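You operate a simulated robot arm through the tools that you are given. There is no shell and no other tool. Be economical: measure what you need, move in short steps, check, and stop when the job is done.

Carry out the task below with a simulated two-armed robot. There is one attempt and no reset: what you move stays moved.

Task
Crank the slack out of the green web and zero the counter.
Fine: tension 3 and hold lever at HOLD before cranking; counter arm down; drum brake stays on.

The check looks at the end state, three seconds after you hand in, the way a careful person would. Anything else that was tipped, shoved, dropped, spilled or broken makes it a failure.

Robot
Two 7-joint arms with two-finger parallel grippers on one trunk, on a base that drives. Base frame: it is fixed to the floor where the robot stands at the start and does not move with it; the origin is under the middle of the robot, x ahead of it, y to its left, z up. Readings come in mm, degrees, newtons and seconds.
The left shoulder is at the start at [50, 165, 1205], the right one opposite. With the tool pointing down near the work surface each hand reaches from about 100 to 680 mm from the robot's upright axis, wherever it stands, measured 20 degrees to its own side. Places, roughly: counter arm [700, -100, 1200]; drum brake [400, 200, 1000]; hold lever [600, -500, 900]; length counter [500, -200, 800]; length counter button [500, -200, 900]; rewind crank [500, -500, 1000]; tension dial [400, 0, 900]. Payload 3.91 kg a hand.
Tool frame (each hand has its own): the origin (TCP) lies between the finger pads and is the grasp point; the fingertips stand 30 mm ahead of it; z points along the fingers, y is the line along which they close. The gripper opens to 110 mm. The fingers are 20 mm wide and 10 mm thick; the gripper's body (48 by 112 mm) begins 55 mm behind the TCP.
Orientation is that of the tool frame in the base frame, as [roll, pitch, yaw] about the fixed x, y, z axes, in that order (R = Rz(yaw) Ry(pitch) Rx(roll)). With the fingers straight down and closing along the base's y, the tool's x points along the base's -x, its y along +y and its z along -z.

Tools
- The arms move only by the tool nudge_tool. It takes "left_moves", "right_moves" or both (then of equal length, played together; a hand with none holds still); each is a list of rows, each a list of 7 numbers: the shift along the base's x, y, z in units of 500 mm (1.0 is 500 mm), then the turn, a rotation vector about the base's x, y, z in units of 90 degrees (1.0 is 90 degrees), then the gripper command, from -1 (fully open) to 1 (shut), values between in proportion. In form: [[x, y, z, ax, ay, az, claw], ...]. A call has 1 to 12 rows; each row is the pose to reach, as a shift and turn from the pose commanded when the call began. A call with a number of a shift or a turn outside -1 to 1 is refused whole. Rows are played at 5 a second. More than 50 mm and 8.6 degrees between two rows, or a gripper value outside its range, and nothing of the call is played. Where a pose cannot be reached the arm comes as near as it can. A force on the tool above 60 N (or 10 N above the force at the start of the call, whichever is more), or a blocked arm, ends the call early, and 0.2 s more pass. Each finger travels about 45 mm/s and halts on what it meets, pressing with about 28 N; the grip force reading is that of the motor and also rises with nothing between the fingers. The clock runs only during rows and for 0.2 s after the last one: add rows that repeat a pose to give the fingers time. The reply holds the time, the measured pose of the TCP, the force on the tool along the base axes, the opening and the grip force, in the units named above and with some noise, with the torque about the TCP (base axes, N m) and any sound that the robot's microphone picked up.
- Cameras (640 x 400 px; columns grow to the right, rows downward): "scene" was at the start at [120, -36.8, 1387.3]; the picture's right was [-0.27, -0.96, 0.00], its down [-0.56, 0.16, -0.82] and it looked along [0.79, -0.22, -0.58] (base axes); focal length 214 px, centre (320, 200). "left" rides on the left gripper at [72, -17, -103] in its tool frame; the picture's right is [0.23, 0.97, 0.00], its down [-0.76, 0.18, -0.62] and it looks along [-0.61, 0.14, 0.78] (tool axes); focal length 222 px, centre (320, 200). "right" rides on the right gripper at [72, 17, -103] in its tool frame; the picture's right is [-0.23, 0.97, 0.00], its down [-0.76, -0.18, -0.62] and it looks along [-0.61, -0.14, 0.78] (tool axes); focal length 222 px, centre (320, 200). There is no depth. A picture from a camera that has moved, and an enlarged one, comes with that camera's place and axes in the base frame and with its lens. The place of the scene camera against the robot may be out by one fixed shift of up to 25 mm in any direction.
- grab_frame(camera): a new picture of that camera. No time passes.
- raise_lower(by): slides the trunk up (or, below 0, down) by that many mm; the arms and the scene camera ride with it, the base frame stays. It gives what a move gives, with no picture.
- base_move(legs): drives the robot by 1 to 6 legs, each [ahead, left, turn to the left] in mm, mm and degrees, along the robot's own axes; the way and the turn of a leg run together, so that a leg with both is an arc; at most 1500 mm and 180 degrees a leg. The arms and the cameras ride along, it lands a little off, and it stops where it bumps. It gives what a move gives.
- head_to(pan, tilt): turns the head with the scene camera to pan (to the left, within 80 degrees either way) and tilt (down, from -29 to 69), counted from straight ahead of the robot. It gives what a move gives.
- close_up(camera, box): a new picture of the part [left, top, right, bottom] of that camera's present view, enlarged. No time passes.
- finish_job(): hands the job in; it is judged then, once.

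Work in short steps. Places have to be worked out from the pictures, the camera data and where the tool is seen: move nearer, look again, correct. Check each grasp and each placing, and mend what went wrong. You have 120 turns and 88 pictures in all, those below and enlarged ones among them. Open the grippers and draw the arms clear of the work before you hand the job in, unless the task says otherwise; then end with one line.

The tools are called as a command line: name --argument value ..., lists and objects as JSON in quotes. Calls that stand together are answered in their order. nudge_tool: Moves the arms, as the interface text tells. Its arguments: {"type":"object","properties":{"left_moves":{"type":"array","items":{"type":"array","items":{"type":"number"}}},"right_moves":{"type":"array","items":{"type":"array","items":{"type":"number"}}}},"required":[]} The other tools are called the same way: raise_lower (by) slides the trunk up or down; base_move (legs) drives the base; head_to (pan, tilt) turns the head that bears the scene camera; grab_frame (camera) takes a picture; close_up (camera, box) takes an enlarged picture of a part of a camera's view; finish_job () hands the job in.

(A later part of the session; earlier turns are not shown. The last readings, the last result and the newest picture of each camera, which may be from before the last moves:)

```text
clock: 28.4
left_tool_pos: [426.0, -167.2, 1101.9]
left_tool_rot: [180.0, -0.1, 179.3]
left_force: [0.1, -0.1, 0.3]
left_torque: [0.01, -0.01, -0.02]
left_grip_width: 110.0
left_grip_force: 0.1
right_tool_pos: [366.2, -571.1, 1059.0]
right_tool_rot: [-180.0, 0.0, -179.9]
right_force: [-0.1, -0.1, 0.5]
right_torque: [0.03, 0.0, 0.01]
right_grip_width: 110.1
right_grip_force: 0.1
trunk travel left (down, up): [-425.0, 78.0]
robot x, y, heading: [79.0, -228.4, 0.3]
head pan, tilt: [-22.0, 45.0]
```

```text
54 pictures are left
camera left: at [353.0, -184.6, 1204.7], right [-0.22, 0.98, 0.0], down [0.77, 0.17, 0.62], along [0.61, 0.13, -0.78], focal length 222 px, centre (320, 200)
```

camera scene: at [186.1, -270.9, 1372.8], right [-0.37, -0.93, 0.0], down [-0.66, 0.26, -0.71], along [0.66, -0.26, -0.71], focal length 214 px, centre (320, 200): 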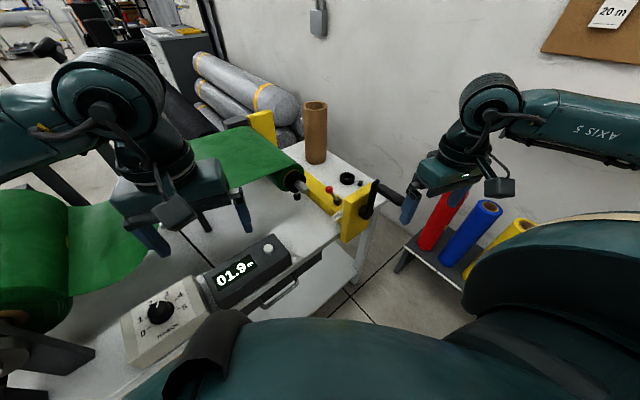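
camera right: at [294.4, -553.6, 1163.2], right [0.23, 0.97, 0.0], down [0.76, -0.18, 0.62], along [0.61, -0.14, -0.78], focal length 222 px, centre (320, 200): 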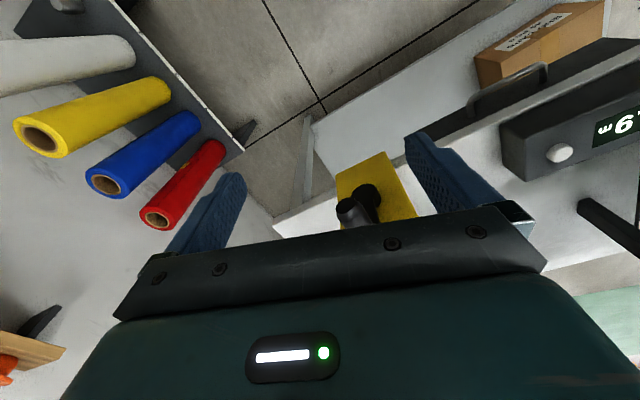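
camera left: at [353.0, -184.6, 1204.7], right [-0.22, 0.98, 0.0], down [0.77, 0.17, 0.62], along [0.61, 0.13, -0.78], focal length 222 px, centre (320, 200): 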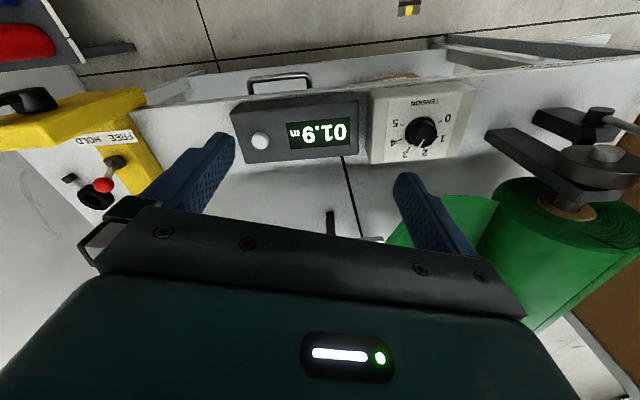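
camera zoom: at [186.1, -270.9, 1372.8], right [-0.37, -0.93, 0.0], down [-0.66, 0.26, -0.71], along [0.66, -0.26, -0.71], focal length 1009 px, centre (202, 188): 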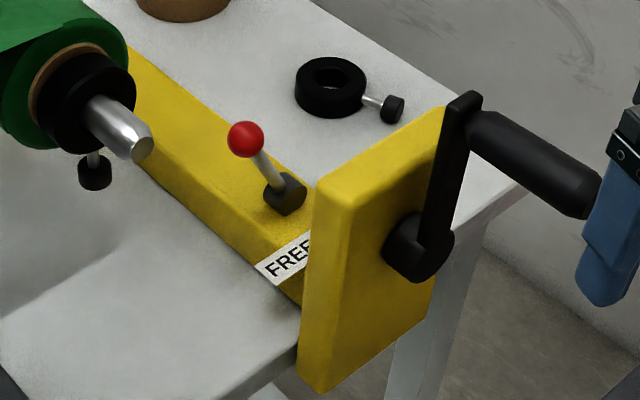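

Triangulation gives the lever ball at about [599, -451, 945], leaning toward FREE, and the crank handle near [470, -548, 1005]. I'll close the right gripper, yaw it 18.5° to match the table, and bring it high above the ball's FREE side.

nudge_tool --right_moves '[[0.02, 0.02, 0.08, 0, 0, 0.05, -0.5], [0.1, 0.05, 0.08, 0, 0, 0.1, 0], [0.17, 0.11, 0.08, 0, 0, 0.15, 0.5], [0.24, 0.17, 0.08, 0, 0, 0.206, 1], [0.31, 0.23, 0.08, 0, 0, 0.206, 1], [0.37, 0.28, 0.08, 0, 0, 0.206, 1], [0.42, 0.32, 0.08, 0, 0, 0.206, 1], [0.42, 0.32, 0.04, 0, 0, 0.206, 1], [0.42, 0.32, 0.04, 0, 0, 0.206, 1]]'

grab_frame --camera "right"

grab_frame --camera "scene"

```text
clock: 30.4
left_tool_pos: [424.8, -168.8, 1101.8]
left_tool_rot: [179.9, -0.2, 179.2]
left_force: [-0.2, -0.1, -0.7]
left_torque: [0.04, -0.03, 0.02]
left_grip_width: 110.0
left_grip_force: 0.0
right_tool_pos: [578.0, -410.6, 1077.7]
right_tool_rot: [-180.0, 0.0, -161.5]
right_force: [-0.6, -0.4, -0.1]
right_torque: [0.01, -0.01, 0.02]
right_grip_width: 0.1
right_grip_force: 28.0
trunk travel left (down, up): [-425.0, 78.0]
robot x, y, heading: [74.9, -224.4, 0.1]
head pan, tilt: [-22.0, 45.0]
```

```text
53 pictures are left
camera right: at [503.5, -417.6, 1182.0], right [-0.09, 1.0, 0.0], down [0.78, 0.07, 0.62], along [0.62, 0.06, -0.78], focal length 222 px, centre (320, 200)
```

right: 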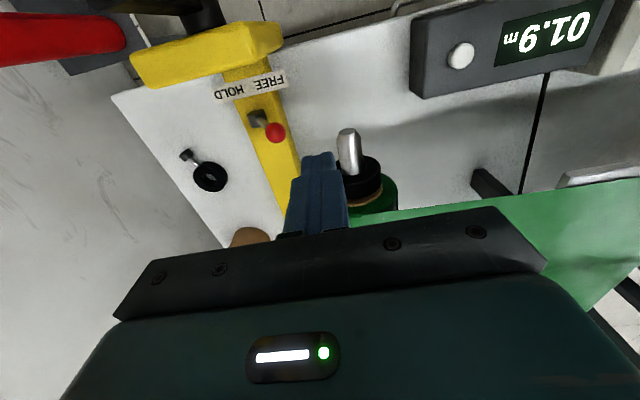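

```text
52 pictures are left
camera scene: at [186.2, -270.6, 1372.9], right [-0.37, -0.93, 0.0], down [-0.66, 0.26, -0.71], along [0.66, -0.26, -0.71], focal length 214 px, centre (320, 200)
```

scene: 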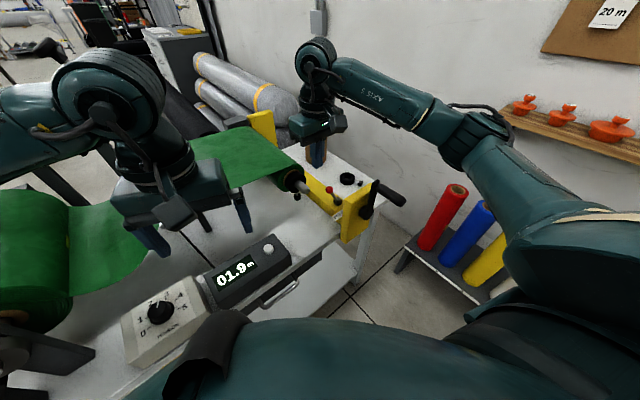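

The ball refines to about [604, -459, 935] and the roll shaft end to about [599, -377]. I'll lower the closed fingers to the FREE side of the ball, stopping partway to check.

nudge_tool --right_moves '[[0.03, -0.033, -0.05, 0, 0, 0, 1], [0.03, -0.033, -0.12, 0, 0, 0, 1], [0.03, -0.033, -0.18, 0, 0, 0, 1], [0.03, -0.033, -0.18, 0, 0, 0, 1]]'

grab_frame --camera "right"

```text
clock: 31.4
left_tool_pos: [426.1, -168.6, 1101.6]
left_tool_rot: [180.0, -0.3, 179.3]
left_force: [0.4, -0.1, 0.0]
left_torque: [-0.03, 0.0, -0.01]
left_grip_width: 110.0
left_grip_force: 0.0
right_tool_pos: [590.6, -427.4, 989.8]
right_tool_rot: [-179.9, 0.1, -161.3]
right_force: [-1.3, -0.8, 0.1]
right_torque: [-0.02, -0.01, 0.0]
right_grip_width: 0.0
right_grip_force: 28.3
trunk travel left (down, up): [-425.0, 78.0]
robot x, y, heading: [78.5, -225.1, 0.1]
head pan, tilt: [-22.0, 45.0]
```

```text
51 pictures are left
camera right: at [518.0, -434.6, 1093.0], right [-0.09, 1.0, 0.0], down [0.78, 0.07, 0.62], along [0.62, 0.06, -0.78], focal length 222 px, centre (320, 200)
```

right: 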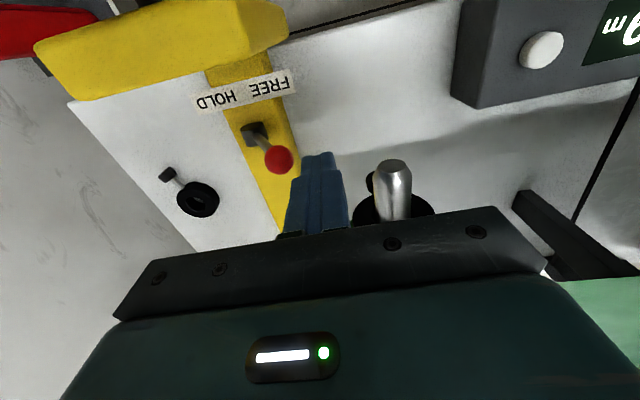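

The fingers are placed correctly on the FREE side. I'll lower to tip z≈920 and push about 70 mm toward HOLD.

nudge_tool --right_moves '[[0, 0, -0.05, 0, 0, 0, 1], [0, 0, -0.076, 0, 0, 0, 1], [0.0077, -0.0228, -0.076, 0, 0, 0, 1], [0.0154, -0.0456, -0.076, 0, 0, 0, 1], [0.023, -0.068, -0.076, 0, 0, 0, 1], [0.031, -0.091, -0.076, 0, 0, 0, 1], [0.038, -0.114, -0.076, 0, 0, 0, 1], [0.045, -0.133, -0.076, 0, 0, 0, 1], [0.045, -0.133, -0.076, 0, 0, 0, 1]]'

grab_frame --camera "right"

```text
clock: 33.4
left_tool_pos: [425.8, -168.3, 1103.2]
left_tool_rot: [-179.9, -0.1, 179.3]
left_force: [-0.7, -0.8, 0.7]
left_torque: [0.0, 0.0, 0.03]
left_grip_width: 109.9
left_grip_force: 0.2
right_tool_pos: [614.4, -495.2, 950.9]
right_tool_rot: [180.0, 0.0, -161.5]
right_force: [0.3, 0.2, -0.2]
right_torque: [0.04, -0.01, 0.03]
right_grip_width: 0.1
right_grip_force: 27.9
trunk travel left (down, up): [-425.0, 78.0]
robot x, y, heading: [70.6, -225.2, -0.1]
head pan, tilt: [-22.0, 45.0]
```

```text
50 pictures are left
camera right: at [540.2, -501.2, 1055.4], right [-0.09, 1.0, 0.0], down [0.78, 0.07, 0.62], along [0.62, 0.06, -0.78], focal length 222 px, centre (320, 200)
```

right: 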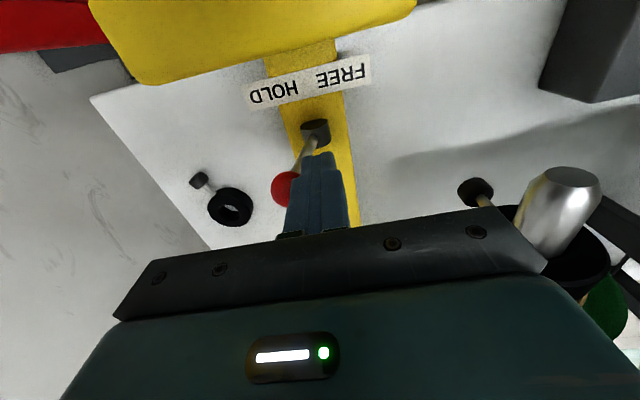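

The lever now leans to the HOLD side, with the ball at about [621, -515] mirroring its start. I'll push about 8 mm more to confirm the stop, then lift away and look.

nudge_tool --right_moves '[[0.003, -0.008, 0, 0, 0, 0, 1], [0.005, -0.016, 0, 0, 0, 0, 1], [0.005, -0.016, 0, 0, 0, 0, 1], [0, 0.01, 0, 0, 0, 0, 1], [-0.01, 0.03, 0.03, 0, 0, 0, 1], [-0.01, 0.04, 0.1, 0, 0, 0, 1], [-0.01, 0.06, 0.18, 0, 0, 0, 1], [-0.01, 0.06, 0.26, 0, 0, 0, 1], [-0.01, 0.06, 0.26, 0, 0, 0, 1]]'

grab_frame --camera "right"

close_up --camera "scene" --box '[280, 160, 410, 245]'

```text
clock: 35.4
left_tool_pos: [425.9, -169.8, 1101.6]
left_tool_rot: [-180.0, -0.2, 179.3]
left_force: [-1.0, -0.2, 0.3]
left_torque: [-0.01, 0.01, 0.03]
left_grip_width: 109.9
left_grip_force: 0.0
right_tool_pos: [608.1, -463.8, 1081.4]
right_tool_rot: [-179.9, 0.0, -161.5]
right_force: [1.0, -0.2, 0.1]
right_torque: [0.03, -0.01, 0.01]
right_grip_width: 0.0
right_grip_force: 27.7
trunk travel left (down, up): [-425.0, 78.0]
robot x, y, heading: [76.6, -225.7, -0.0]
head pan, tilt: [-22.0, 45.0]
```

```text
49 pictures are left
camera right: at [534.9, -470.3, 1185.8], right [-0.09, 1.0, 0.0], down [0.78, 0.07, 0.62], along [0.62, 0.06, -0.78], focal length 222 px, centre (320, 200)
```

right: 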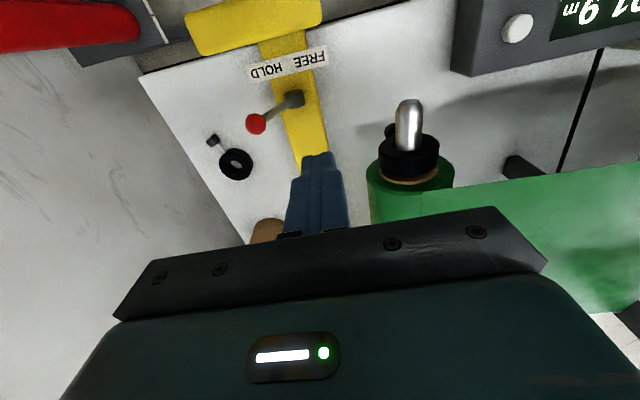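

```text
4.71 times, centred on (345, 202) of scene
camera zoom: at [186.3, -270.9, 1372.8], right [-0.37, -0.93, 0.0], down [-0.66, 0.26, -0.71], along [0.66, -0.26, -0.71], focal length 1009 px, centre (202, 188)
```

zoom: 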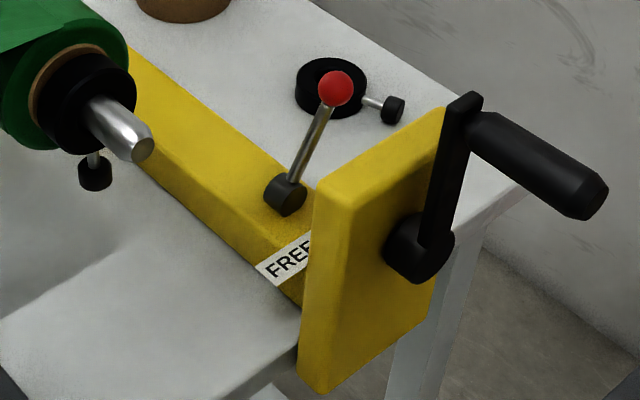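

The lever is at HOLD. Next is the counter arm, so I'll turn the head toward it.

head_to --pan 15 --tilt 25

grab_frame --camera "scene"

```text
clock: 36.4
left_tool_pos: [426.2, -167.8, 1102.5]
left_tool_rot: [-180.0, -0.2, 179.3]
left_force: [0.2, -0.1, -0.6]
left_torque: [0.0, 0.02, -0.05]
left_grip_width: 110.0
left_grip_force: 0.1
right_tool_pos: [609.0, -462.6, 1082.7]
right_tool_rot: [179.9, 0.1, -161.4]
right_force: [0.1, -1.1, 0.3]
right_torque: [0.0, -0.01, 0.0]
right_grip_width: 0.1
right_grip_force: 27.8
trunk travel left (down, up): [-425.0, 78.0]
robot x, y, heading: [75.3, -228.1, 0.3]
head pan, tilt: [15.0, 25.0]
```

```text
47 pictures are left
camera scene: at [199.7, -216.6, 1403.4], right [0.26, -0.97, 0.0], down [-0.41, -0.11, -0.91], along [0.88, 0.23, -0.42], focal length 214 px, centre (320, 200)
```

scene: 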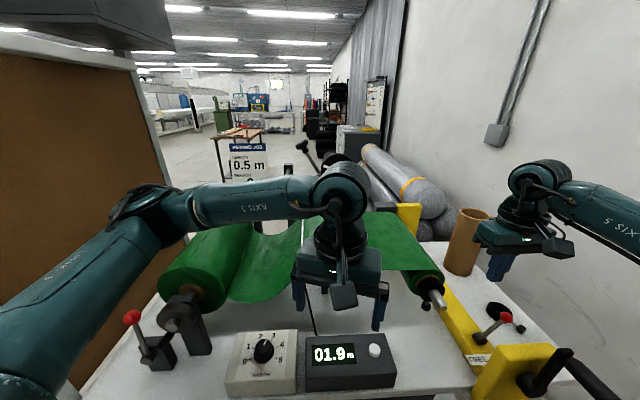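

The left arm blocks the view, so I'll swing it left and back and look again.

nudge_tool --left_moves '[[-0.04, 0.08, 0, 0, 0, 0, -1], [-0.08, 0.16, 0, 0, 0, 0, -1], [-0.12, 0.24, 0, 0, 0, 0, -1], [-0.14, 0.32, 0, 0, 0, 0, -1], [-0.16, 0.4, 0, 0, 0, 0, -1], [-0.16, 0.46, 0, 0, 0, 0, -1], [-0.16, 0.46, 0, 0, 0, 0, -1]]'

grab_frame --camera "scene"

```text
clock: 38.0
left_tool_pos: [347.0, 61.5, 1102.8]
left_tool_rot: [180.0, -0.3, 179.2]
left_force: [0.0, 0.2, 0.1]
left_torque: [0.01, 0.0, -0.03]
left_grip_width: 109.9
left_grip_force: 0.0
right_tool_pos: [608.4, -464.2, 1082.2]
right_tool_rot: [-179.9, -0.1, -161.4]
right_force: [-0.8, 0.6, -0.3]
right_torque: [0.03, 0.03, -0.05]
right_grip_width: 0.2
right_grip_force: 27.8
trunk travel left (down, up): [-425.0, 78.0]
robot x, y, heading: [75.0, -226.2, 0.1]
head pan, tilt: [15.0, 25.0]
```

```text
46 pictures are left
camera scene: at [199.8, -216.7, 1403.4], right [0.26, -0.97, 0.0], down [-0.41, -0.11, -0.91], along [0.88, 0.24, -0.42], focal length 214 px, centre (320, 200)
```

scene: 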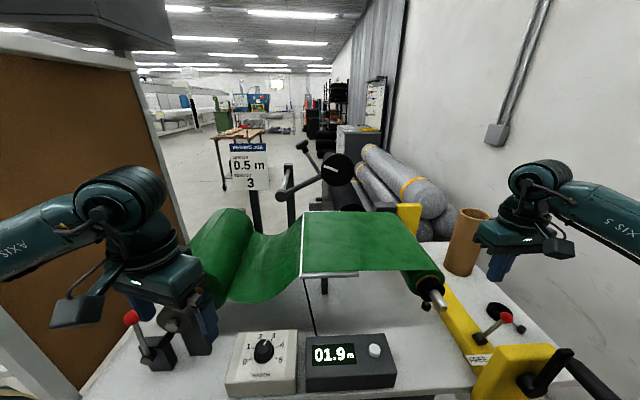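

close_up --camera "scene" --box '[260, 125, 400, 225]'

close_up --camera "scene" --box '[100, 230, 260, 390]'

```text
4.00 times, centred on (330, 175) of scene
camera zoom: at [199.8, -216.7, 1403.4], right [0.26, -0.97, 0.0], down [-0.41, -0.11, -0.91], along [0.88, 0.24, -0.42], focal length 858 px, centre (280, 300)
```

zoom: 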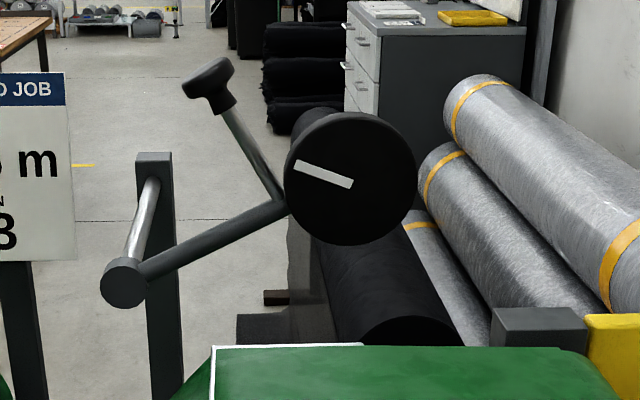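

```text
2.50 times, centred on (180, 310) of scene
camera zoom: at [199.8, -216.7, 1403.4], right [0.26, -0.97, 0.0], down [-0.41, -0.11, -0.91], along [0.88, 0.24, -0.42], focal length 536 px, centre (670, -75)
```

zoom: 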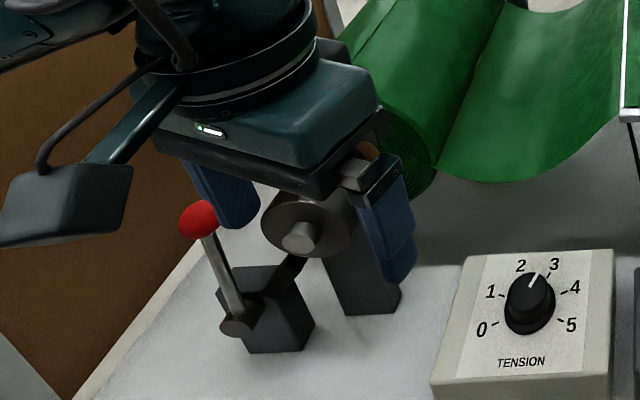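

I estimate the pivot at [643, 21, 1187], the wheel at [673, -116, 1257] and the handle knob at [662, -35, 1309]. The arm must swing clockwise, seen from the robot. I'll pitch the left hand to point forward with closed fingers and look through its camera.

nudge_tool --left_moves '[[0, -0.01, 0.04, 0, -0.09, 0, -0.5], [0, -0.02, 0.08, 0, -0.18, 0, 0], [0, -0.03, 0.12, 0, -0.27, 0, 0.5], [0, -0.04, 0.16, 0, -0.36, 0, 1], [0, -0.05, 0.2, 0, -0.45, 0, 1], [0, -0.06, 0.24, 0, -0.54, 0, 1], [0, -0.07, 0.28, 0, -0.63, 0, 1], [0, -0.08, 0.32, 0, -0.72, 0, 1], [0, -0.09, 0.36, 0, -0.81, 0, 1], [0, -0.1, 0.4, 0, -0.9, 0, 1], [0, -0.1, 0.4, 0, -0.99, 0, 1], [0, -0.1, 0.4, 0, -0.99, 0, 1]]'

grab_frame --camera "left"

```text
clock: 40.6
left_tool_pos: [373.7, 22.3, 1421.0]
left_tool_rot: [144.6, 88.8, 144.5]
left_force: [-0.7, 0.4, 0.4]
left_torque: [-0.02, 0.0, 0.03]
left_grip_width: 0.4
left_grip_force: 27.8
left hand out of reach, approached as far as the arm can: row 2, 3, 4, 5, 6, 7, 8, 9, 10, 11, 12
right_tool_pos: [608.0, -463.6, 1082.6]
right_tool_rot: [-180.0, 0.0, -161.3]
right_force: [0.3, 0.1, 0.1]
right_torque: [-0.02, -0.01, 0.01]
right_grip_width: 0.0
right_grip_force: 27.7
trunk travel left (down, up): [-425.0, 78.0]
robot x, y, heading: [72.8, -227.0, 0.2]
head pan, tilt: [15.0, 25.0]
```

```text
43 pictures are left
camera left: at [268.6, 6.6, 1348.4], right [0.0, 0.98, -0.22], down [-0.61, 0.17, 0.77], along [0.79, 0.13, 0.59], focal length 222 px, centre (320, 200)
```

left: 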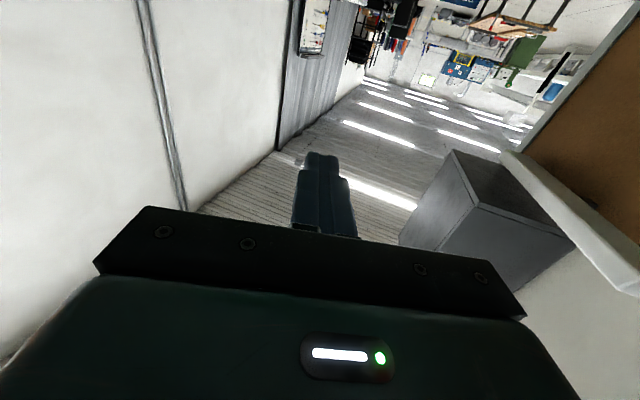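

The hand now points forward, a bit high. I'll move it ahead in part and yaw it 18.5° to face along the table depth.

nudge_tool --left_moves '[[0.06, -0.02, 0, 0, 0, 0.05, 1], [0.12, -0.04, 0, 0, 0, 0.1, 1], [0.18, -0.06, 0, 0, 0, 0.15, 1], [0.24, -0.08, 0, 0, 0, 0.2, 1], [0.3, -0.1, 0, 0, 0, 0.2, 1], [0.3, -0.1, 0, 0, 0, 0.2, 1], [0.3, -0.1, 0, 0, 0, 0.2, 1]]'

grab_frame --camera "scene"

```text
clock: 42.2
left_tool_pos: [525.5, -27.7, 1422.1]
left_tool_rot: [147.0, 88.9, 164.9]
left_force: [0.1, -0.8, 0.3]
left_torque: [0.0, -0.03, 0.0]
left_grip_width: 0.2
left_grip_force: 28.4
right_tool_pos: [609.5, -463.0, 1082.3]
right_tool_rot: [179.9, 0.1, -161.4]
right_force: [0.1, 0.0, -0.2]
right_torque: [0.0, 0.02, 0.02]
right_grip_width: 0.0
right_grip_force: 28.5
trunk travel left (down, up): [-425.0, 78.0]
robot x, y, heading: [76.5, -228.1, 0.1]
head pan, tilt: [15.0, 25.0]
```

```text
42 pictures are left
camera scene: at [199.8, -216.6, 1403.4], right [0.26, -0.97, 0.0], down [-0.41, -0.11, -0.91], along [0.88, 0.24, -0.42], focal length 214 px, centre (320, 200)
```

scene: 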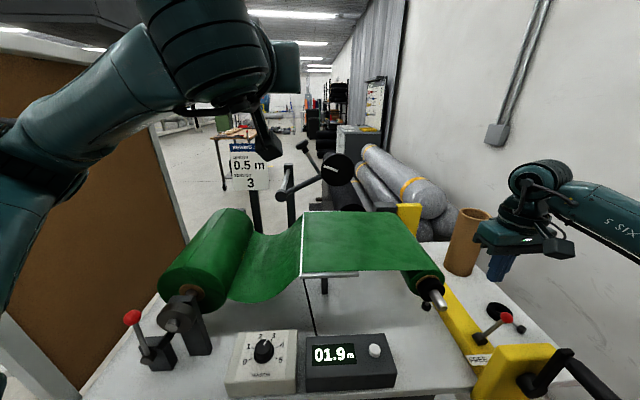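

The commanded pose is now the measured one. I'll lower to the pre-approach point, left of and in front of the knob, at about [548, -44, 1322].

nudge_tool --left_moves '[[0.02, -0.01, -0.07, 0, 0, 0, 1], [0.04, -0.02, -0.14, 0, 0, 0, 1], [0.046, -0.032, -0.2, 0, 0, 0, 1], [0.046, -0.032, -0.2, 0, 0, 0, 1]]'

close_up --camera "scene" --box '[240, 105, 400, 225]'

grab_frame --camera "left"

```text
clock: 43.2
left_tool_pos: [546.5, -45.5, 1319.6]
left_tool_rot: [147.5, 88.7, 165.5]
left_force: [-0.3, -0.3, -0.3]
left_torque: [-0.03, 0.02, -0.02]
left_grip_width: 0.0
left_grip_force: 27.8
right_tool_pos: [608.8, -464.9, 1083.0]
right_tool_rot: [180.0, 0.1, -161.3]
right_force: [-0.7, 0.2, -0.1]
right_torque: [-0.02, 0.0, 0.0]
right_grip_width: 0.0
right_grip_force: 28.0
trunk travel left (down, up): [-425.0, 78.0]
robot x, y, heading: [81.0, -227.2, 0.3]
head pan, tilt: [15.0, 25.0]
```

```text
3.33 times, centred on (320, 165) of scene
camera zoom: at [199.5, -216.5, 1403.4], right [0.26, -0.97, 0.0], down [-0.41, -0.11, -0.91], along [0.88, 0.24, -0.42], focal length 715 px, centre (320, 317)
```

zoom: 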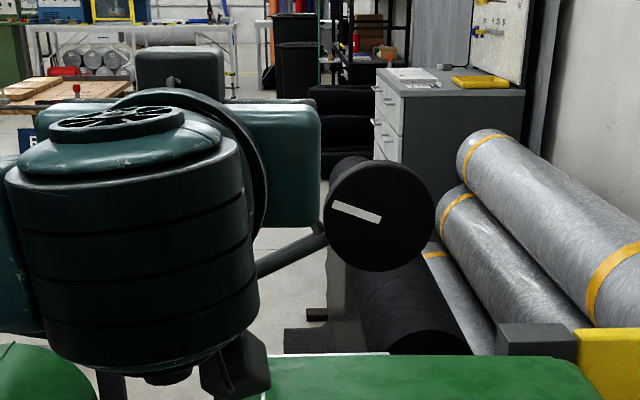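

```text
40 pictures are left
camera left: at [453.0, -92.9, 1248.5], right [-0.31, 0.93, -0.22], down [-0.63, -0.03, 0.77], along [0.71, 0.37, 0.59], focal length 222 px, centre (320, 200)
```

left: 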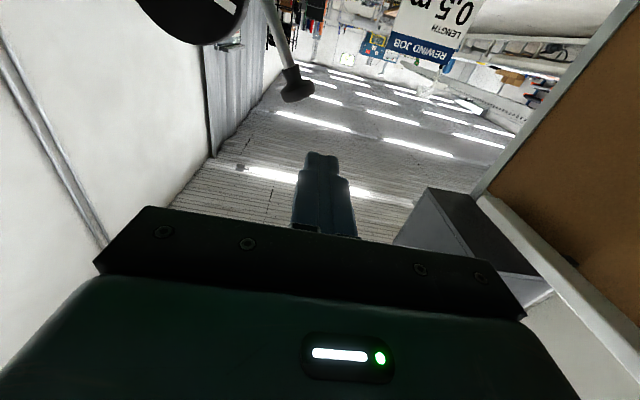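

The left camera confirms the knob at about [662, -36, 1300], and the fist is left of it. I'll advance along the table depth to bring the fingertips beside the knob.

nudge_tool --left_moves '[[0.06, 0.023, 0, 0, 0, 0, 1], [0.12, 0.047, -0.003, 0, 0, 0, 1], [0.182, 0.07, -0.006, 0, 0, 0, 1], [0.182, 0.07, -0.006, 0, 0, 0, 1]]'

grab_frame --camera "left"

```text
clock: 44.2
left_tool_pos: [638.1, -9.9, 1318.9]
left_tool_rot: [145.9, 88.7, 163.9]
left_force: [1.0, 0.3, 0.2]
left_torque: [0.02, 0.03, -0.02]
left_grip_width: 0.0
left_grip_force: 28.0
right_tool_pos: [608.8, -463.7, 1081.7]
right_tool_rot: [179.9, 0.0, -161.4]
right_force: [0.3, -0.3, 0.5]
right_torque: [0.0, 0.06, 0.01]
right_grip_width: 0.1
right_grip_force: 27.6
trunk travel left (down, up): [-425.0, 78.0]
robot x, y, heading: [76.5, -229.6, -0.2]
head pan, tilt: [15.0, 25.0]
```

```text
39 pictures are left
camera left: at [543.4, -57.1, 1246.2], right [-0.31, 0.93, -0.22], down [-0.63, -0.03, 0.78], along [0.71, 0.37, 0.59], focal length 222 px, centre (320, 200)
```

left: 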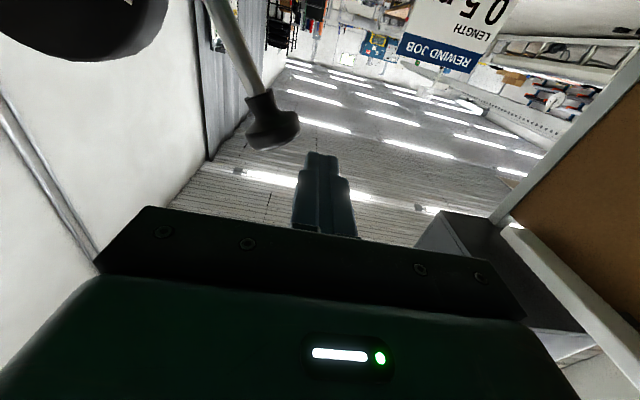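

The knob refines to [678, -32, 1298]. I'll advance 15 mm more, then sweep the fist along the arc around the pivot, clockwise and down.

nudge_tool --left_moves '[[0.0286, 0.0096, 0, 0, 0, 0, 1], [0.04, -0.024, -0.01, 0, 0, 0, 1], [0.0507, -0.0561, -0.025, 0, 0, 0, 1], [0.0607, -0.0858, -0.0444, 0, 0, 0, 1], [0.0698, -0.1126, -0.068, 0, 0, 0, 1], [0.0698, -0.1126, -0.068, 0, 0, 0, 1]]'

grab_frame --camera "left"

grab_frame --camera "scene"

```text
clock: 45.6
left_tool_pos: [673.5, -66.4, 1284.5]
left_tool_rot: [147.5, 88.7, 165.4]
left_force: [-0.3, 0.1, -1.0]
left_torque: [0.02, -0.02, 0.02]
left_grip_width: 0.3
left_grip_force: 28.1
right_tool_pos: [608.3, -462.4, 1082.2]
right_tool_rot: [180.0, 0.1, -161.4]
right_force: [-0.1, 0.6, 0.1]
right_torque: [0.0, -0.04, 0.0]
right_grip_width: 0.0
right_grip_force: 28.1
trunk travel left (down, up): [-425.0, 78.0]
robot x, y, heading: [78.1, -227.2, 0.3]
head pan, tilt: [15.0, 25.0]
```

```text
38 pictures are left
camera left: at [578.9, -113.4, 1212.2], right [-0.31, 0.93, -0.22], down [-0.63, -0.03, 0.78], along [0.71, 0.37, 0.59], focal length 222 px, centre (320, 200)
```

left: 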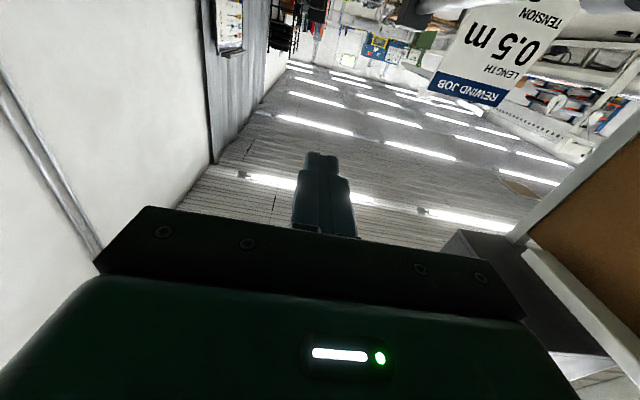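

```text
37 pictures are left
camera scene: at [199.5, -216.4, 1403.4], right [0.26, -0.97, 0.0], down [-0.41, -0.11, -0.91], along [0.88, 0.24, -0.42], focal length 214 px, centre (320, 200)
```

scene: 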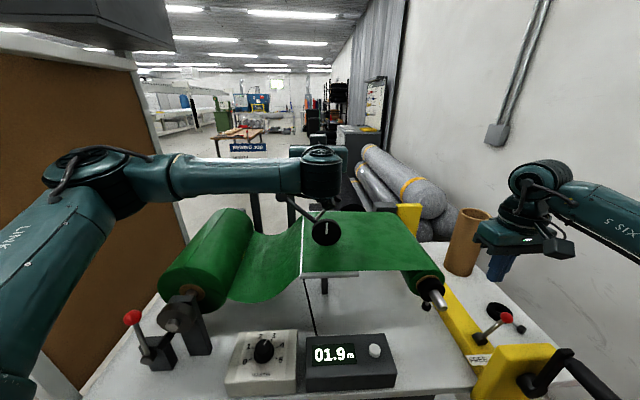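

The counter arm has dropped and the wheel is on the web. I'll withdraw the left hand up and back, then zoom in to verify.

nudge_tool --left_moves '[[-0.09, -0.03, 0.02, 0, 0, 0, 1], [-0.18, -0.04, 0.04, 0, 0, 0, 1], [-0.27, 0.0, 0.06, 0, 0, 0, 1], [-0.35, 0.05, 0.06, 0, 0, 0, 1], [-0.42, 0.12, 0.06, 0, 0, 0, 1], [-0.46, 0.2, 0.06, 0, 0, 0, 1], [-0.48, 0.29, 0.06, 0, 0, 0, 1], [-0.5, 0.36, 0.06, 0, 0, 0, 1], [-0.5, 0.36, 0.06, 0, 0, 0, 1]]'

close_up --camera "scene" --box '[220, 160, 420, 310]'

```text
refused: row 3 steps farther than a row can; nothing moved
```

```text
2.67 times, centred on (320, 235) of scene
camera zoom: at [199.5, -216.4, 1403.4], right [0.26, -0.97, 0.0], down [-0.41, -0.11, -0.91], along [0.88, 0.24, -0.42], focal length 572 px, centre (320, 107)
```

zoom: 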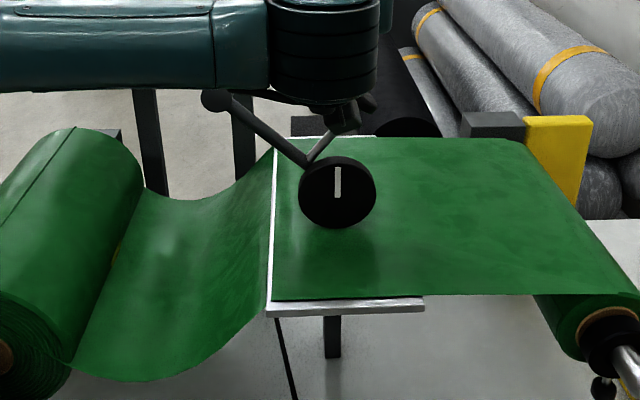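

The wheel rests on the web. I'll withdraw with smaller steps.

nudge_tool --left_moves '[[-0.08, -0.027, 0.02, 0, 0, 0, 1], [-0.16, -0.04, 0.04, 0, 0, 0, 1], [-0.24, -0.03, 0.05, 0, 0, 0, 1], [-0.31, 0.02, 0.06, 0, 0, 0, 1], [-0.37, 0.08, 0.06, 0, 0, 0, 1], [-0.42, 0.15, 0.06, 0, 0, 0, 1], [-0.45, 0.22, 0.06, 0, 0, 0, 1], [-0.48, 0.29, 0.06, 0, 0, 0, 1], [-0.5, 0.36, 0.06, 0, 0, 0, 1], [-0.5, 0.36, 0.06, 0, 0, 0, 1]]'

head_to --pan -22 --tilt 40

grab_frame --camera "scene"

```text
clock: 47.8
left_tool_pos: [461.3, 128.7, 1351.7]
left_tool_rot: [144.1, 88.6, 162.0]
left_force: [-0.2, 0.5, 0.5]
left_torque: [0.0, 0.03, -0.03]
left_grip_width: 0.1
left_grip_force: 27.8
left hand out of reach, approached as far as the arm can: row 6, 7, 8, 9, 10
right_tool_pos: [609.7, -464.6, 1082.2]
right_tool_rot: [-180.0, -0.1, -161.5]
right_force: [-0.4, 0.1, -0.1]
right_torque: [-0.01, 0.05, 0.02]
right_grip_width: 0.2
right_grip_force: 28.0
trunk travel left (down, up): [-425.0, 78.0]
robot x, y, heading: [80.1, -225.7, 0.2]
head pan, tilt: [15.0, 25.0]
```

```text
clock: 48.9
left_tool_pos: [461.4, 130.0, 1351.6]
left_tool_rot: [147.7, 88.7, 165.7]
left_force: [-0.5, 0.2, 0.0]
left_torque: [0.02, -0.03, 0.02]
left_grip_width: 0.2
left_grip_force: 27.6
right_tool_pos: [607.9, -463.7, 1081.3]
right_tool_rot: [180.0, 0.0, -161.4]
right_force: [-0.7, 0.0, 0.7]
right_torque: [-0.02, 0.01, 0.02]
right_grip_width: 0.1
right_grip_force: 28.2
trunk travel left (down, up): [-425.0, 78.0]
robot x, y, heading: [72.8, -227.0, 0.4]
head pan, tilt: [-22.0, 40.0]
```

```text
35 pictures are left
camera scene: at [189.6, -272.2, 1380.1], right [-0.37, -0.93, 0.0], down [-0.6, 0.24, -0.77], along [0.71, -0.29, -0.64], focal length 214 px, centre (320, 200)
```

scene: 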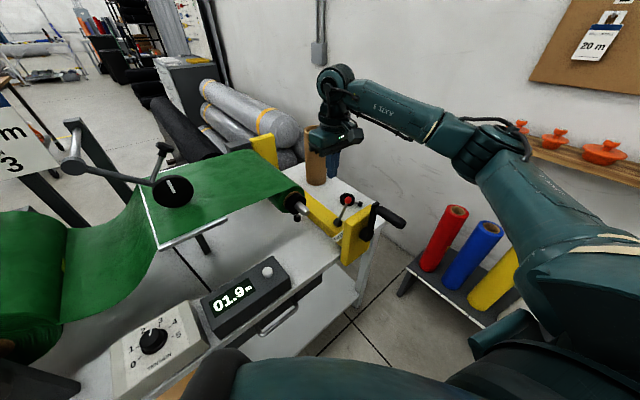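

The counter arm is down. Next is the crank: I'll move the right hand high above the handle at about [470, -548], opening it, and check with its camera.

nudge_tool --right_moves '[[-0.04, -0.02, 0.05, 0, 0, 0, 0.5], [-0.12, -0.05, 0.08, 0, 0, 0, 0], [-0.2, -0.09, 0.08, 0, 0, 0, -0.3], [-0.27, -0.14, 0.08, 0, 0, 0, -0.3], [-0.3, -0.17, 0.06, 0, 0, 0, -0.3], [-0.3, -0.17, 0.06, 0, 0, 0, -0.3]]'

grab_frame --camera "right"

close_up --camera "scene" --box '[280, 130, 440, 270]'

```text
clock: 50.2
left_tool_pos: [461.8, 129.5, 1352.1]
left_tool_rot: [148.0, 88.8, 166.1]
left_force: [0.7, 0.2, -0.7]
left_torque: [0.0, 0.0, -0.03]
left_grip_width: 0.0
left_grip_force: 27.7
right_tool_pos: [458.5, -549.6, 1111.0]
right_tool_rot: [-179.9, 0.0, -161.4]
right_force: [0.5, -0.3, -0.1]
right_torque: [-0.02, 0.02, 0.0]
right_grip_width: 71.4
right_grip_force: 0.0
trunk travel left (down, up): [-425.0, 78.0]
robot x, y, heading: [74.6, -226.0, 0.1]
head pan, tilt: [-22.0, 40.0]
```

```text
34 pictures are left
camera right: at [384.7, -556.3, 1215.0], right [-0.09, 1.0, 0.0], down [0.78, 0.07, 0.62], along [0.62, 0.06, -0.78], focal length 222 px, centre (320, 200)
```

right: 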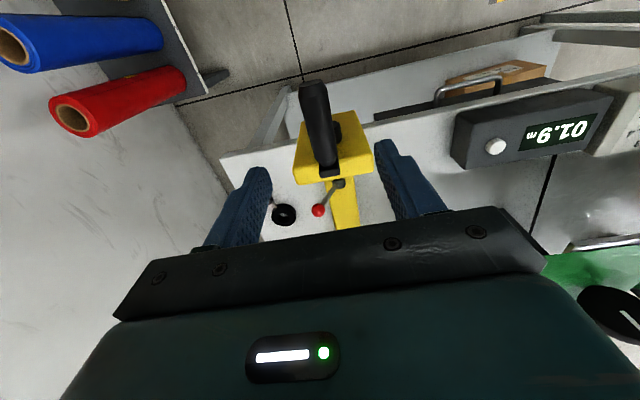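

```text
2.86 times, centred on (360, 200) of scene
camera zoom: at [189.6, -272.1, 1380.1], right [-0.37, -0.93, 0.0], down [-0.6, 0.24, -0.77], along [0.71, -0.29, -0.64], focal length 613 px, centre (206, 200)
```

zoom: 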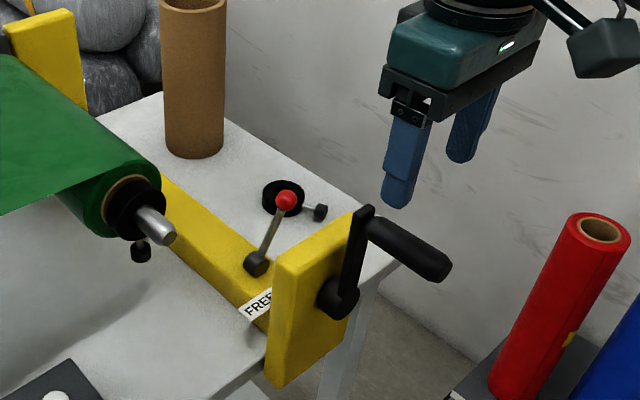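

The handle runs from about [430, -559] to [511, -534] at z≈1000, directly above the hub. I'll descend onto its middle and grip.

nudge_tool --right_moves '[[0.019, 0.005, -0.08, 0, 0, 0, -0.3], [0.019, 0.005, -0.15, 0, 0, 0, -0.3], [0.019, 0.005, -0.222, 0, 0, 0, -0.3], [0.019, 0.005, -0.222, 0, 0, 0, 0.1], [0.019, 0.005, -0.222, 0, 0, 0, 0.5], [0.019, 0.005, -0.222, 0, 0, 0, 0.8], [0.019, 0.005, -0.222, 0, 0, 0, 0.8], [0.019, 0.005, -0.222, 0, 0, 0, 0.8]]'

grab_frame --camera "right"

close_up --camera "scene" --box '[280, 130, 440, 270]'

```text
clock: 52.0
left_tool_pos: [461.2, 130.0, 1352.1]
left_tool_rot: [147.3, 88.7, 165.3]
left_force: [0.0, -0.2, -0.2]
left_torque: [-0.02, 0.0, -0.02]
left_grip_width: 0.3
left_grip_force: 27.6
right_tool_pos: [468.3, -545.8, 1000.8]
right_tool_rot: [-179.9, 0.0, -161.5]
right_force: [-0.6, -0.4, -2.6]
right_torque: [0.11, -0.27, -0.61]
right_grip_width: 24.6
right_grip_force: 45.2
trunk travel left (down, up): [-425.0, 78.0]
robot x, y, heading: [70.8, -226.9, 0.2]
head pan, tilt: [-22.0, 40.0]
```

```text
32 pictures are left
camera right: at [394.5, -553.3, 1104.3], right [-0.09, 1.0, 0.0], down [0.78, 0.07, 0.62], along [0.62, 0.06, -0.78], focal length 222 px, centre (320, 200)
```

right: 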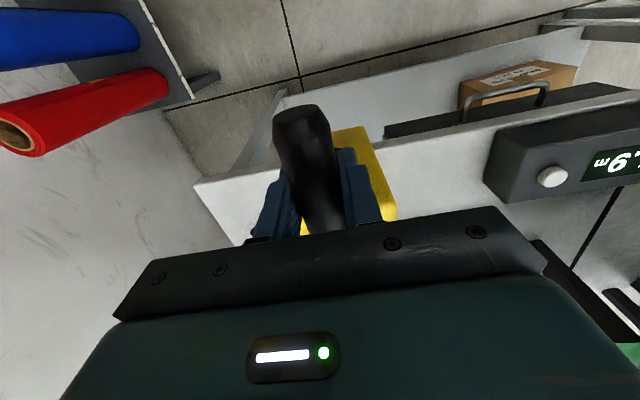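

```text
2.86 times, centred on (360, 200) of scene
camera zoom: at [189.6, -272.4, 1380.0], right [-0.37, -0.93, 0.0], down [-0.6, 0.24, -0.77], along [0.71, -0.29, -0.64], focal length 613 px, centre (206, 200)
```

zoom: 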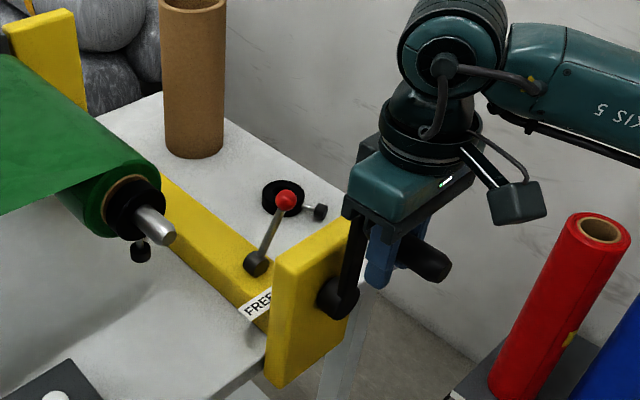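

The grip is solid at 24.6 mm. I'll start a clockwise arc (radius ~92) through 60° and watch the forces.

nudge_tool --right_moves '[[0.0152, -0.0452, -0.0062, 0, 0, 0, 0.8], [0.0294, -0.0874, -0.0246, 0, 0, 0, 0.8], [0.0416, -0.1235, -0.054, 0, 0, 0, 0.8], [0.051, -0.1514, -0.092, 0, 0, 0, 0.8], [0.051, -0.1514, -0.092, 0, 0, 0, 0.8]]'

grab_frame --camera "scene"

```text
clock: 53.2
left_tool_pos: [460.6, 128.1, 1353.6]
left_tool_rot: [145.2, 88.7, 163.1]
left_force: [0.2, 0.4, 0.0]
left_torque: [0.01, 0.02, 0.03]
left_grip_width: 0.2
left_grip_force: 28.3
right_tool_pos: [492.9, -624.9, 955.1]
right_tool_rot: [-179.7, 0.2, -161.8]
right_force: [0.4, -15.6, 14.2]
right_torque: [0.26, 0.48, -0.45]
right_grip_width: 24.4
right_grip_force: 45.3
trunk travel left (down, up): [-425.0, 78.0]
robot x, y, heading: [78.1, -228.9, 0.2]
head pan, tilt: [-22.0, 40.0]
```

```text
30 pictures are left
camera scene: at [188.7, -273.3, 1380.3], right [-0.37, -0.93, 0.0], down [-0.6, 0.24, -0.77], along [0.71, -0.29, -0.64], focal length 214 px, centre (320, 200)
```

scene: 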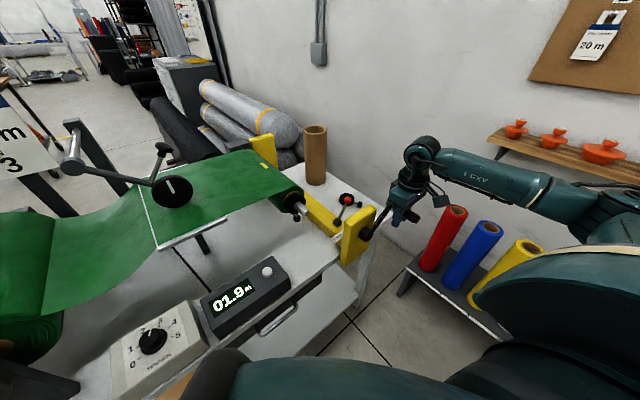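

The crank turns smoothly, and the outward force suggests a radius nearer 100 mm. I'll continue to 135° with R=100.

nudge_tool --right_moves '[[0.0108, -0.0321, -0.0562, 0, 0, 0, 0.8], [0.013, -0.0386, -0.108, 0, 0, 0, 0.8], [0.0108, -0.0321, -0.16, 0, 0, 0, 0.8], [0.0044, -0.0131, -0.208, 0, 0, 0, 0.8], [-0.0058, 0.0171, -0.2494, 0, 0, 0, 0.8], [-0.0058, 0.0171, -0.2494, 0, 0, 0, 0.8]]'

close_up --camera "scene" --box '[280, 130, 440, 270]'

```text
clock: 53.9
left_tool_pos: [461.3, 127.7, 1351.0]
left_tool_rot: [147.1, 88.8, 164.8]
left_force: [0.3, 0.0, -0.4]
left_torque: [0.04, -0.06, -0.02]
left_grip_width: 0.0
left_grip_force: 27.9
right_tool_pos: [517.7, -631.4, 939.2]
right_tool_rot: [178.2, 5.1, -162.3]
right_force: [-14.4, -8.7, 6.5]
right_torque: [0.34, 0.85, 0.52]
right_grip_width: 24.9
right_grip_force: 45.2
right hand out of reach, approached as far as the arm can: row 1
trunk travel left (down, up): [-425.0, 78.0]
robot x, y, heading: [75.6, -226.7, -0.2]
head pan, tilt: [-22.0, 40.0]
stopped in row 2 (right hand): the force on the tool passed its limit at 72 N (the readings are from after the stop); the commanded pose is now the measured one
```

```text
2.86 times, centred on (360, 200) of scene
camera zoom: at [187.3, -272.7, 1380.2], right [-0.38, -0.93, 0.0], down [-0.59, 0.24, -0.77], along [0.71, -0.29, -0.64], focal length 613 px, centre (206, 200)
```

zoom: 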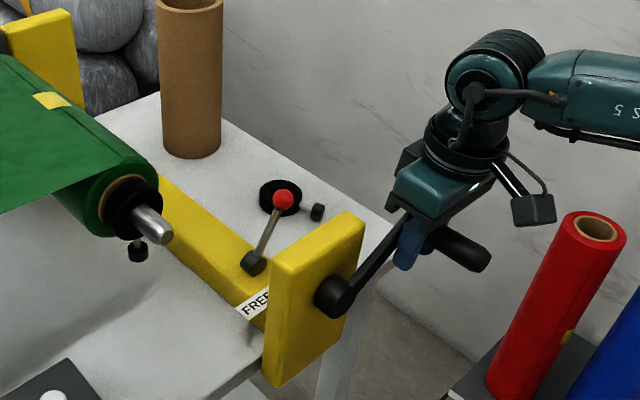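

The right arm hit its lateral reach limit. I'll release the handle, lift clear, and drive another 150 mm along the table.

nudge_tool --right_moves '[[0, 0, 0, 0, 0, 0, 0.3], [0, 0, 0, 0, 0, 0, -0.2], [0, 0, 0, 0, 0, 0, -0.3], [-0.01, 0, 0.08, 0, 0, 0, -0.3], [-0.03, 0.03, 0.16, 0, 0.05, 0, -0.3], [-0.05, 0.06, 0.24, 0, 0.05, 0, -0.3], [-0.06, 0.1, 0.3, 0, 0.05, 0, -0.3], [-0.06, 0.1, 0.3, 0, 0.05, 0, -0.3]]'

grab_frame --camera "scene"

```text
clock: 55.6
left_tool_pos: [462.5, 128.6, 1352.7]
left_tool_rot: [146.7, 88.6, 164.5]
left_force: [-0.2, -0.4, 0.1]
left_torque: [-0.03, 0.01, -0.05]
left_grip_width: 0.3
left_grip_force: 27.7
right_tool_pos: [491.5, -578.0, 1089.5]
right_tool_rot: [176.7, 1.4, -162.3]
right_force: [0.5, -0.2, 0.4]
right_torque: [0.0, 0.01, 0.02]
right_grip_width: 71.7
right_grip_force: 0.0
trunk travel left (down, up): [-425.0, 78.0]
robot x, y, heading: [78.0, -229.3, -0.2]
head pan, tilt: [-22.0, 40.0]
```

```text
28 pictures are left
camera scene: at [188.5, -272.9, 1380.1], right [-0.38, -0.93, 0.0], down [-0.6, 0.24, -0.77], along [0.71, -0.29, -0.64], focal length 214 px, centre (320, 200)
```

scene: 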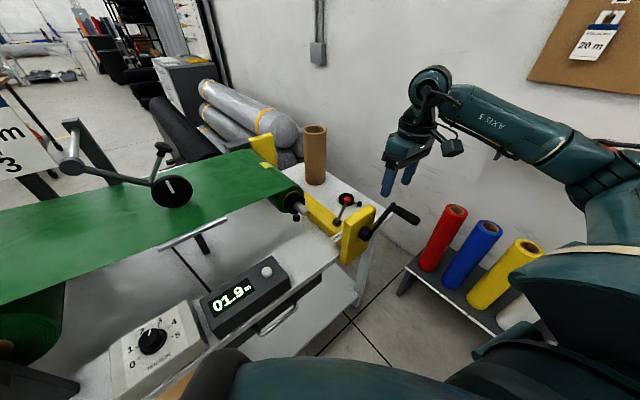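

The web looks much straighter already. I'll check the sag from the front view.

head_to --pan 20 --tilt 32

grab_frame --camera "scene"

```text
clock: 56.7
left_tool_pos: [461.6, 128.8, 1352.3]
left_tool_rot: [147.4, 88.8, 165.2]
left_force: [0.1, -0.1, -0.1]
left_torque: [-0.01, 0.0, -0.03]
left_grip_width: 0.0
left_grip_force: 27.6
right_tool_pos: [490.6, -578.6, 1088.4]
right_tool_rot: [176.9, 1.3, -162.3]
right_force: [0.5, 0.2, 0.2]
right_torque: [-0.01, 0.02, -0.01]
right_grip_width: 71.6
right_grip_force: 0.0
trunk travel left (down, up): [-425.0, 78.0]
robot x, y, heading: [75.5, -224.9, -0.2]
head pan, tilt: [20.0, 32.0]
```

```text
27 pictures are left
camera scene: at [194.1, -210.3, 1392.3], right [0.34, -0.94, 0.0], down [-0.5, -0.18, -0.85], along [0.8, 0.29, -0.53], focal length 214 px, centre (320, 200)
```

scene: 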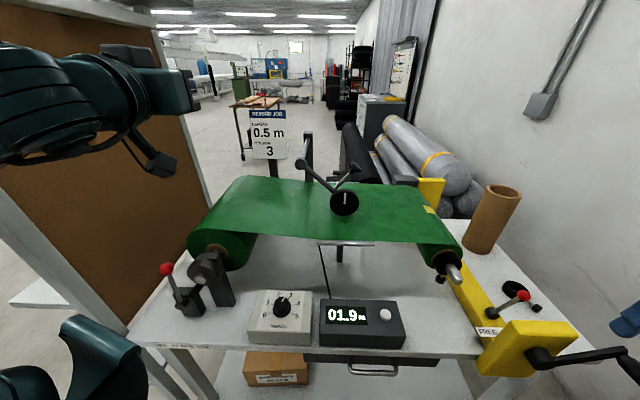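

close_up --camera "scene" --box '[170, 150, 480, 320]'

```text
2.06 times, centred on (325, 235) of scene
camera zoom: at [194.1, -210.3, 1392.3], right [0.34, -0.94, 0.0], down [-0.5, -0.18, -0.85], along [0.8, 0.29, -0.53], focal length 443 px, centre (310, 128)
```

zoom: 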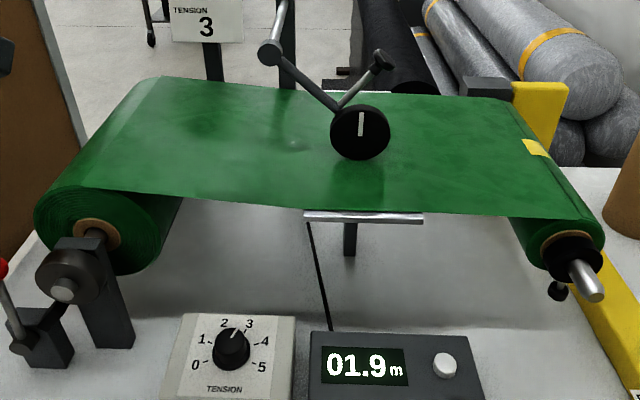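

The web looks nearly taut. To confirm there's no slack left I'll reposition the base and test the crank further with controlled force.

base_move --legs '[[48, -142, 0]]'

head_to --pan -18 --tilt 45

grab_frame --camera "right"

grab_frame --camera "scene"

```text
clock: 58.6
left_tool_pos: [509.4, -13.8, 1351.5]
left_tool_rot: [146.7, 88.7, 164.6]
left_force: [-0.2, 0.0, 0.7]
left_torque: [-0.02, 0.0, 0.0]
left_grip_width: 0.0
left_grip_force: 27.5
right_tool_pos: [539.3, -719.6, 1089.4]
right_tool_rot: [176.9, 1.3, -162.1]
right_force: [-0.2, -0.1, 0.7]
right_torque: [0.01, 0.0, 0.0]
right_grip_width: 71.5
right_grip_force: 0.1
trunk travel left (down, up): [-425.0, 78.0]
robot x, y, heading: [119.3, -371.5, -0.1]
head pan, tilt: [20.0, 32.0]
```

```text
clock: 59.7
left_tool_pos: [508.5, -13.0, 1352.8]
left_tool_rot: [147.4, 88.6, 165.3]
left_force: [-0.1, 0.7, -0.4]
left_torque: [-0.01, 0.01, -0.02]
left_grip_width: 0.0
left_grip_force: 27.9
right_tool_pos: [538.7, -718.8, 1088.1]
right_tool_rot: [176.8, 1.3, -162.3]
right_force: [-0.4, -0.2, 0.9]
right_torque: [0.01, 0.01, 0.02]
right_grip_width: 71.6
right_grip_force: 0.0
trunk travel left (down, up): [-425.0, 78.0]
robot x, y, heading: [120.8, -367.7, 0.1]
head pan, tilt: [-18.0, 45.0]
```

```text
25 pictures are left
camera right: at [464.4, -731.4, 1191.4], right [-0.08, 0.99, 0.06], down [0.78, 0.03, 0.63], along [0.63, 0.1, -0.77], focal length 222 px, centre (320, 200)
```

right: 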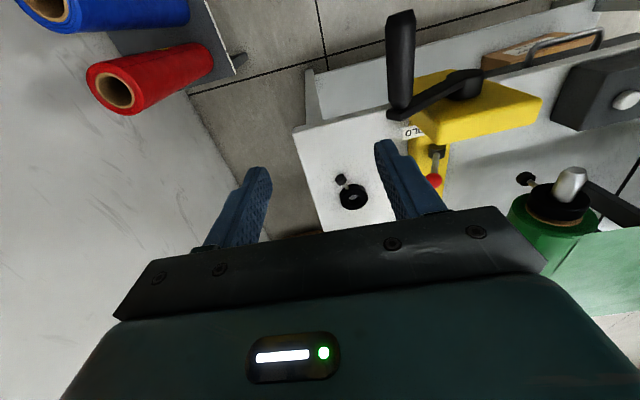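

```text
24 pictures are left
camera scene: at [234.8, -407.6, 1372.9], right [-0.31, -0.95, 0.0], down [-0.67, 0.22, -0.71], along [0.67, -0.22, -0.71], focal length 214 px, centre (320, 200)
```

scene: 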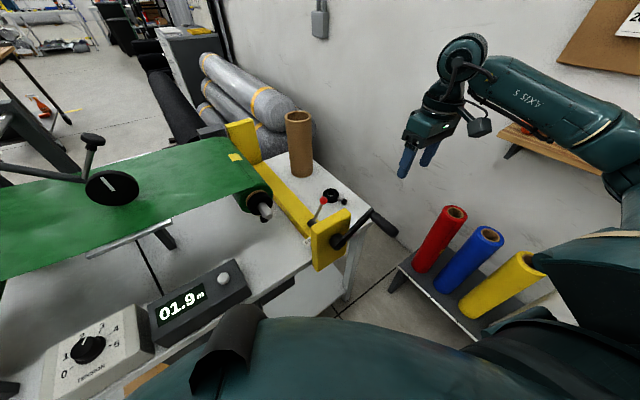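

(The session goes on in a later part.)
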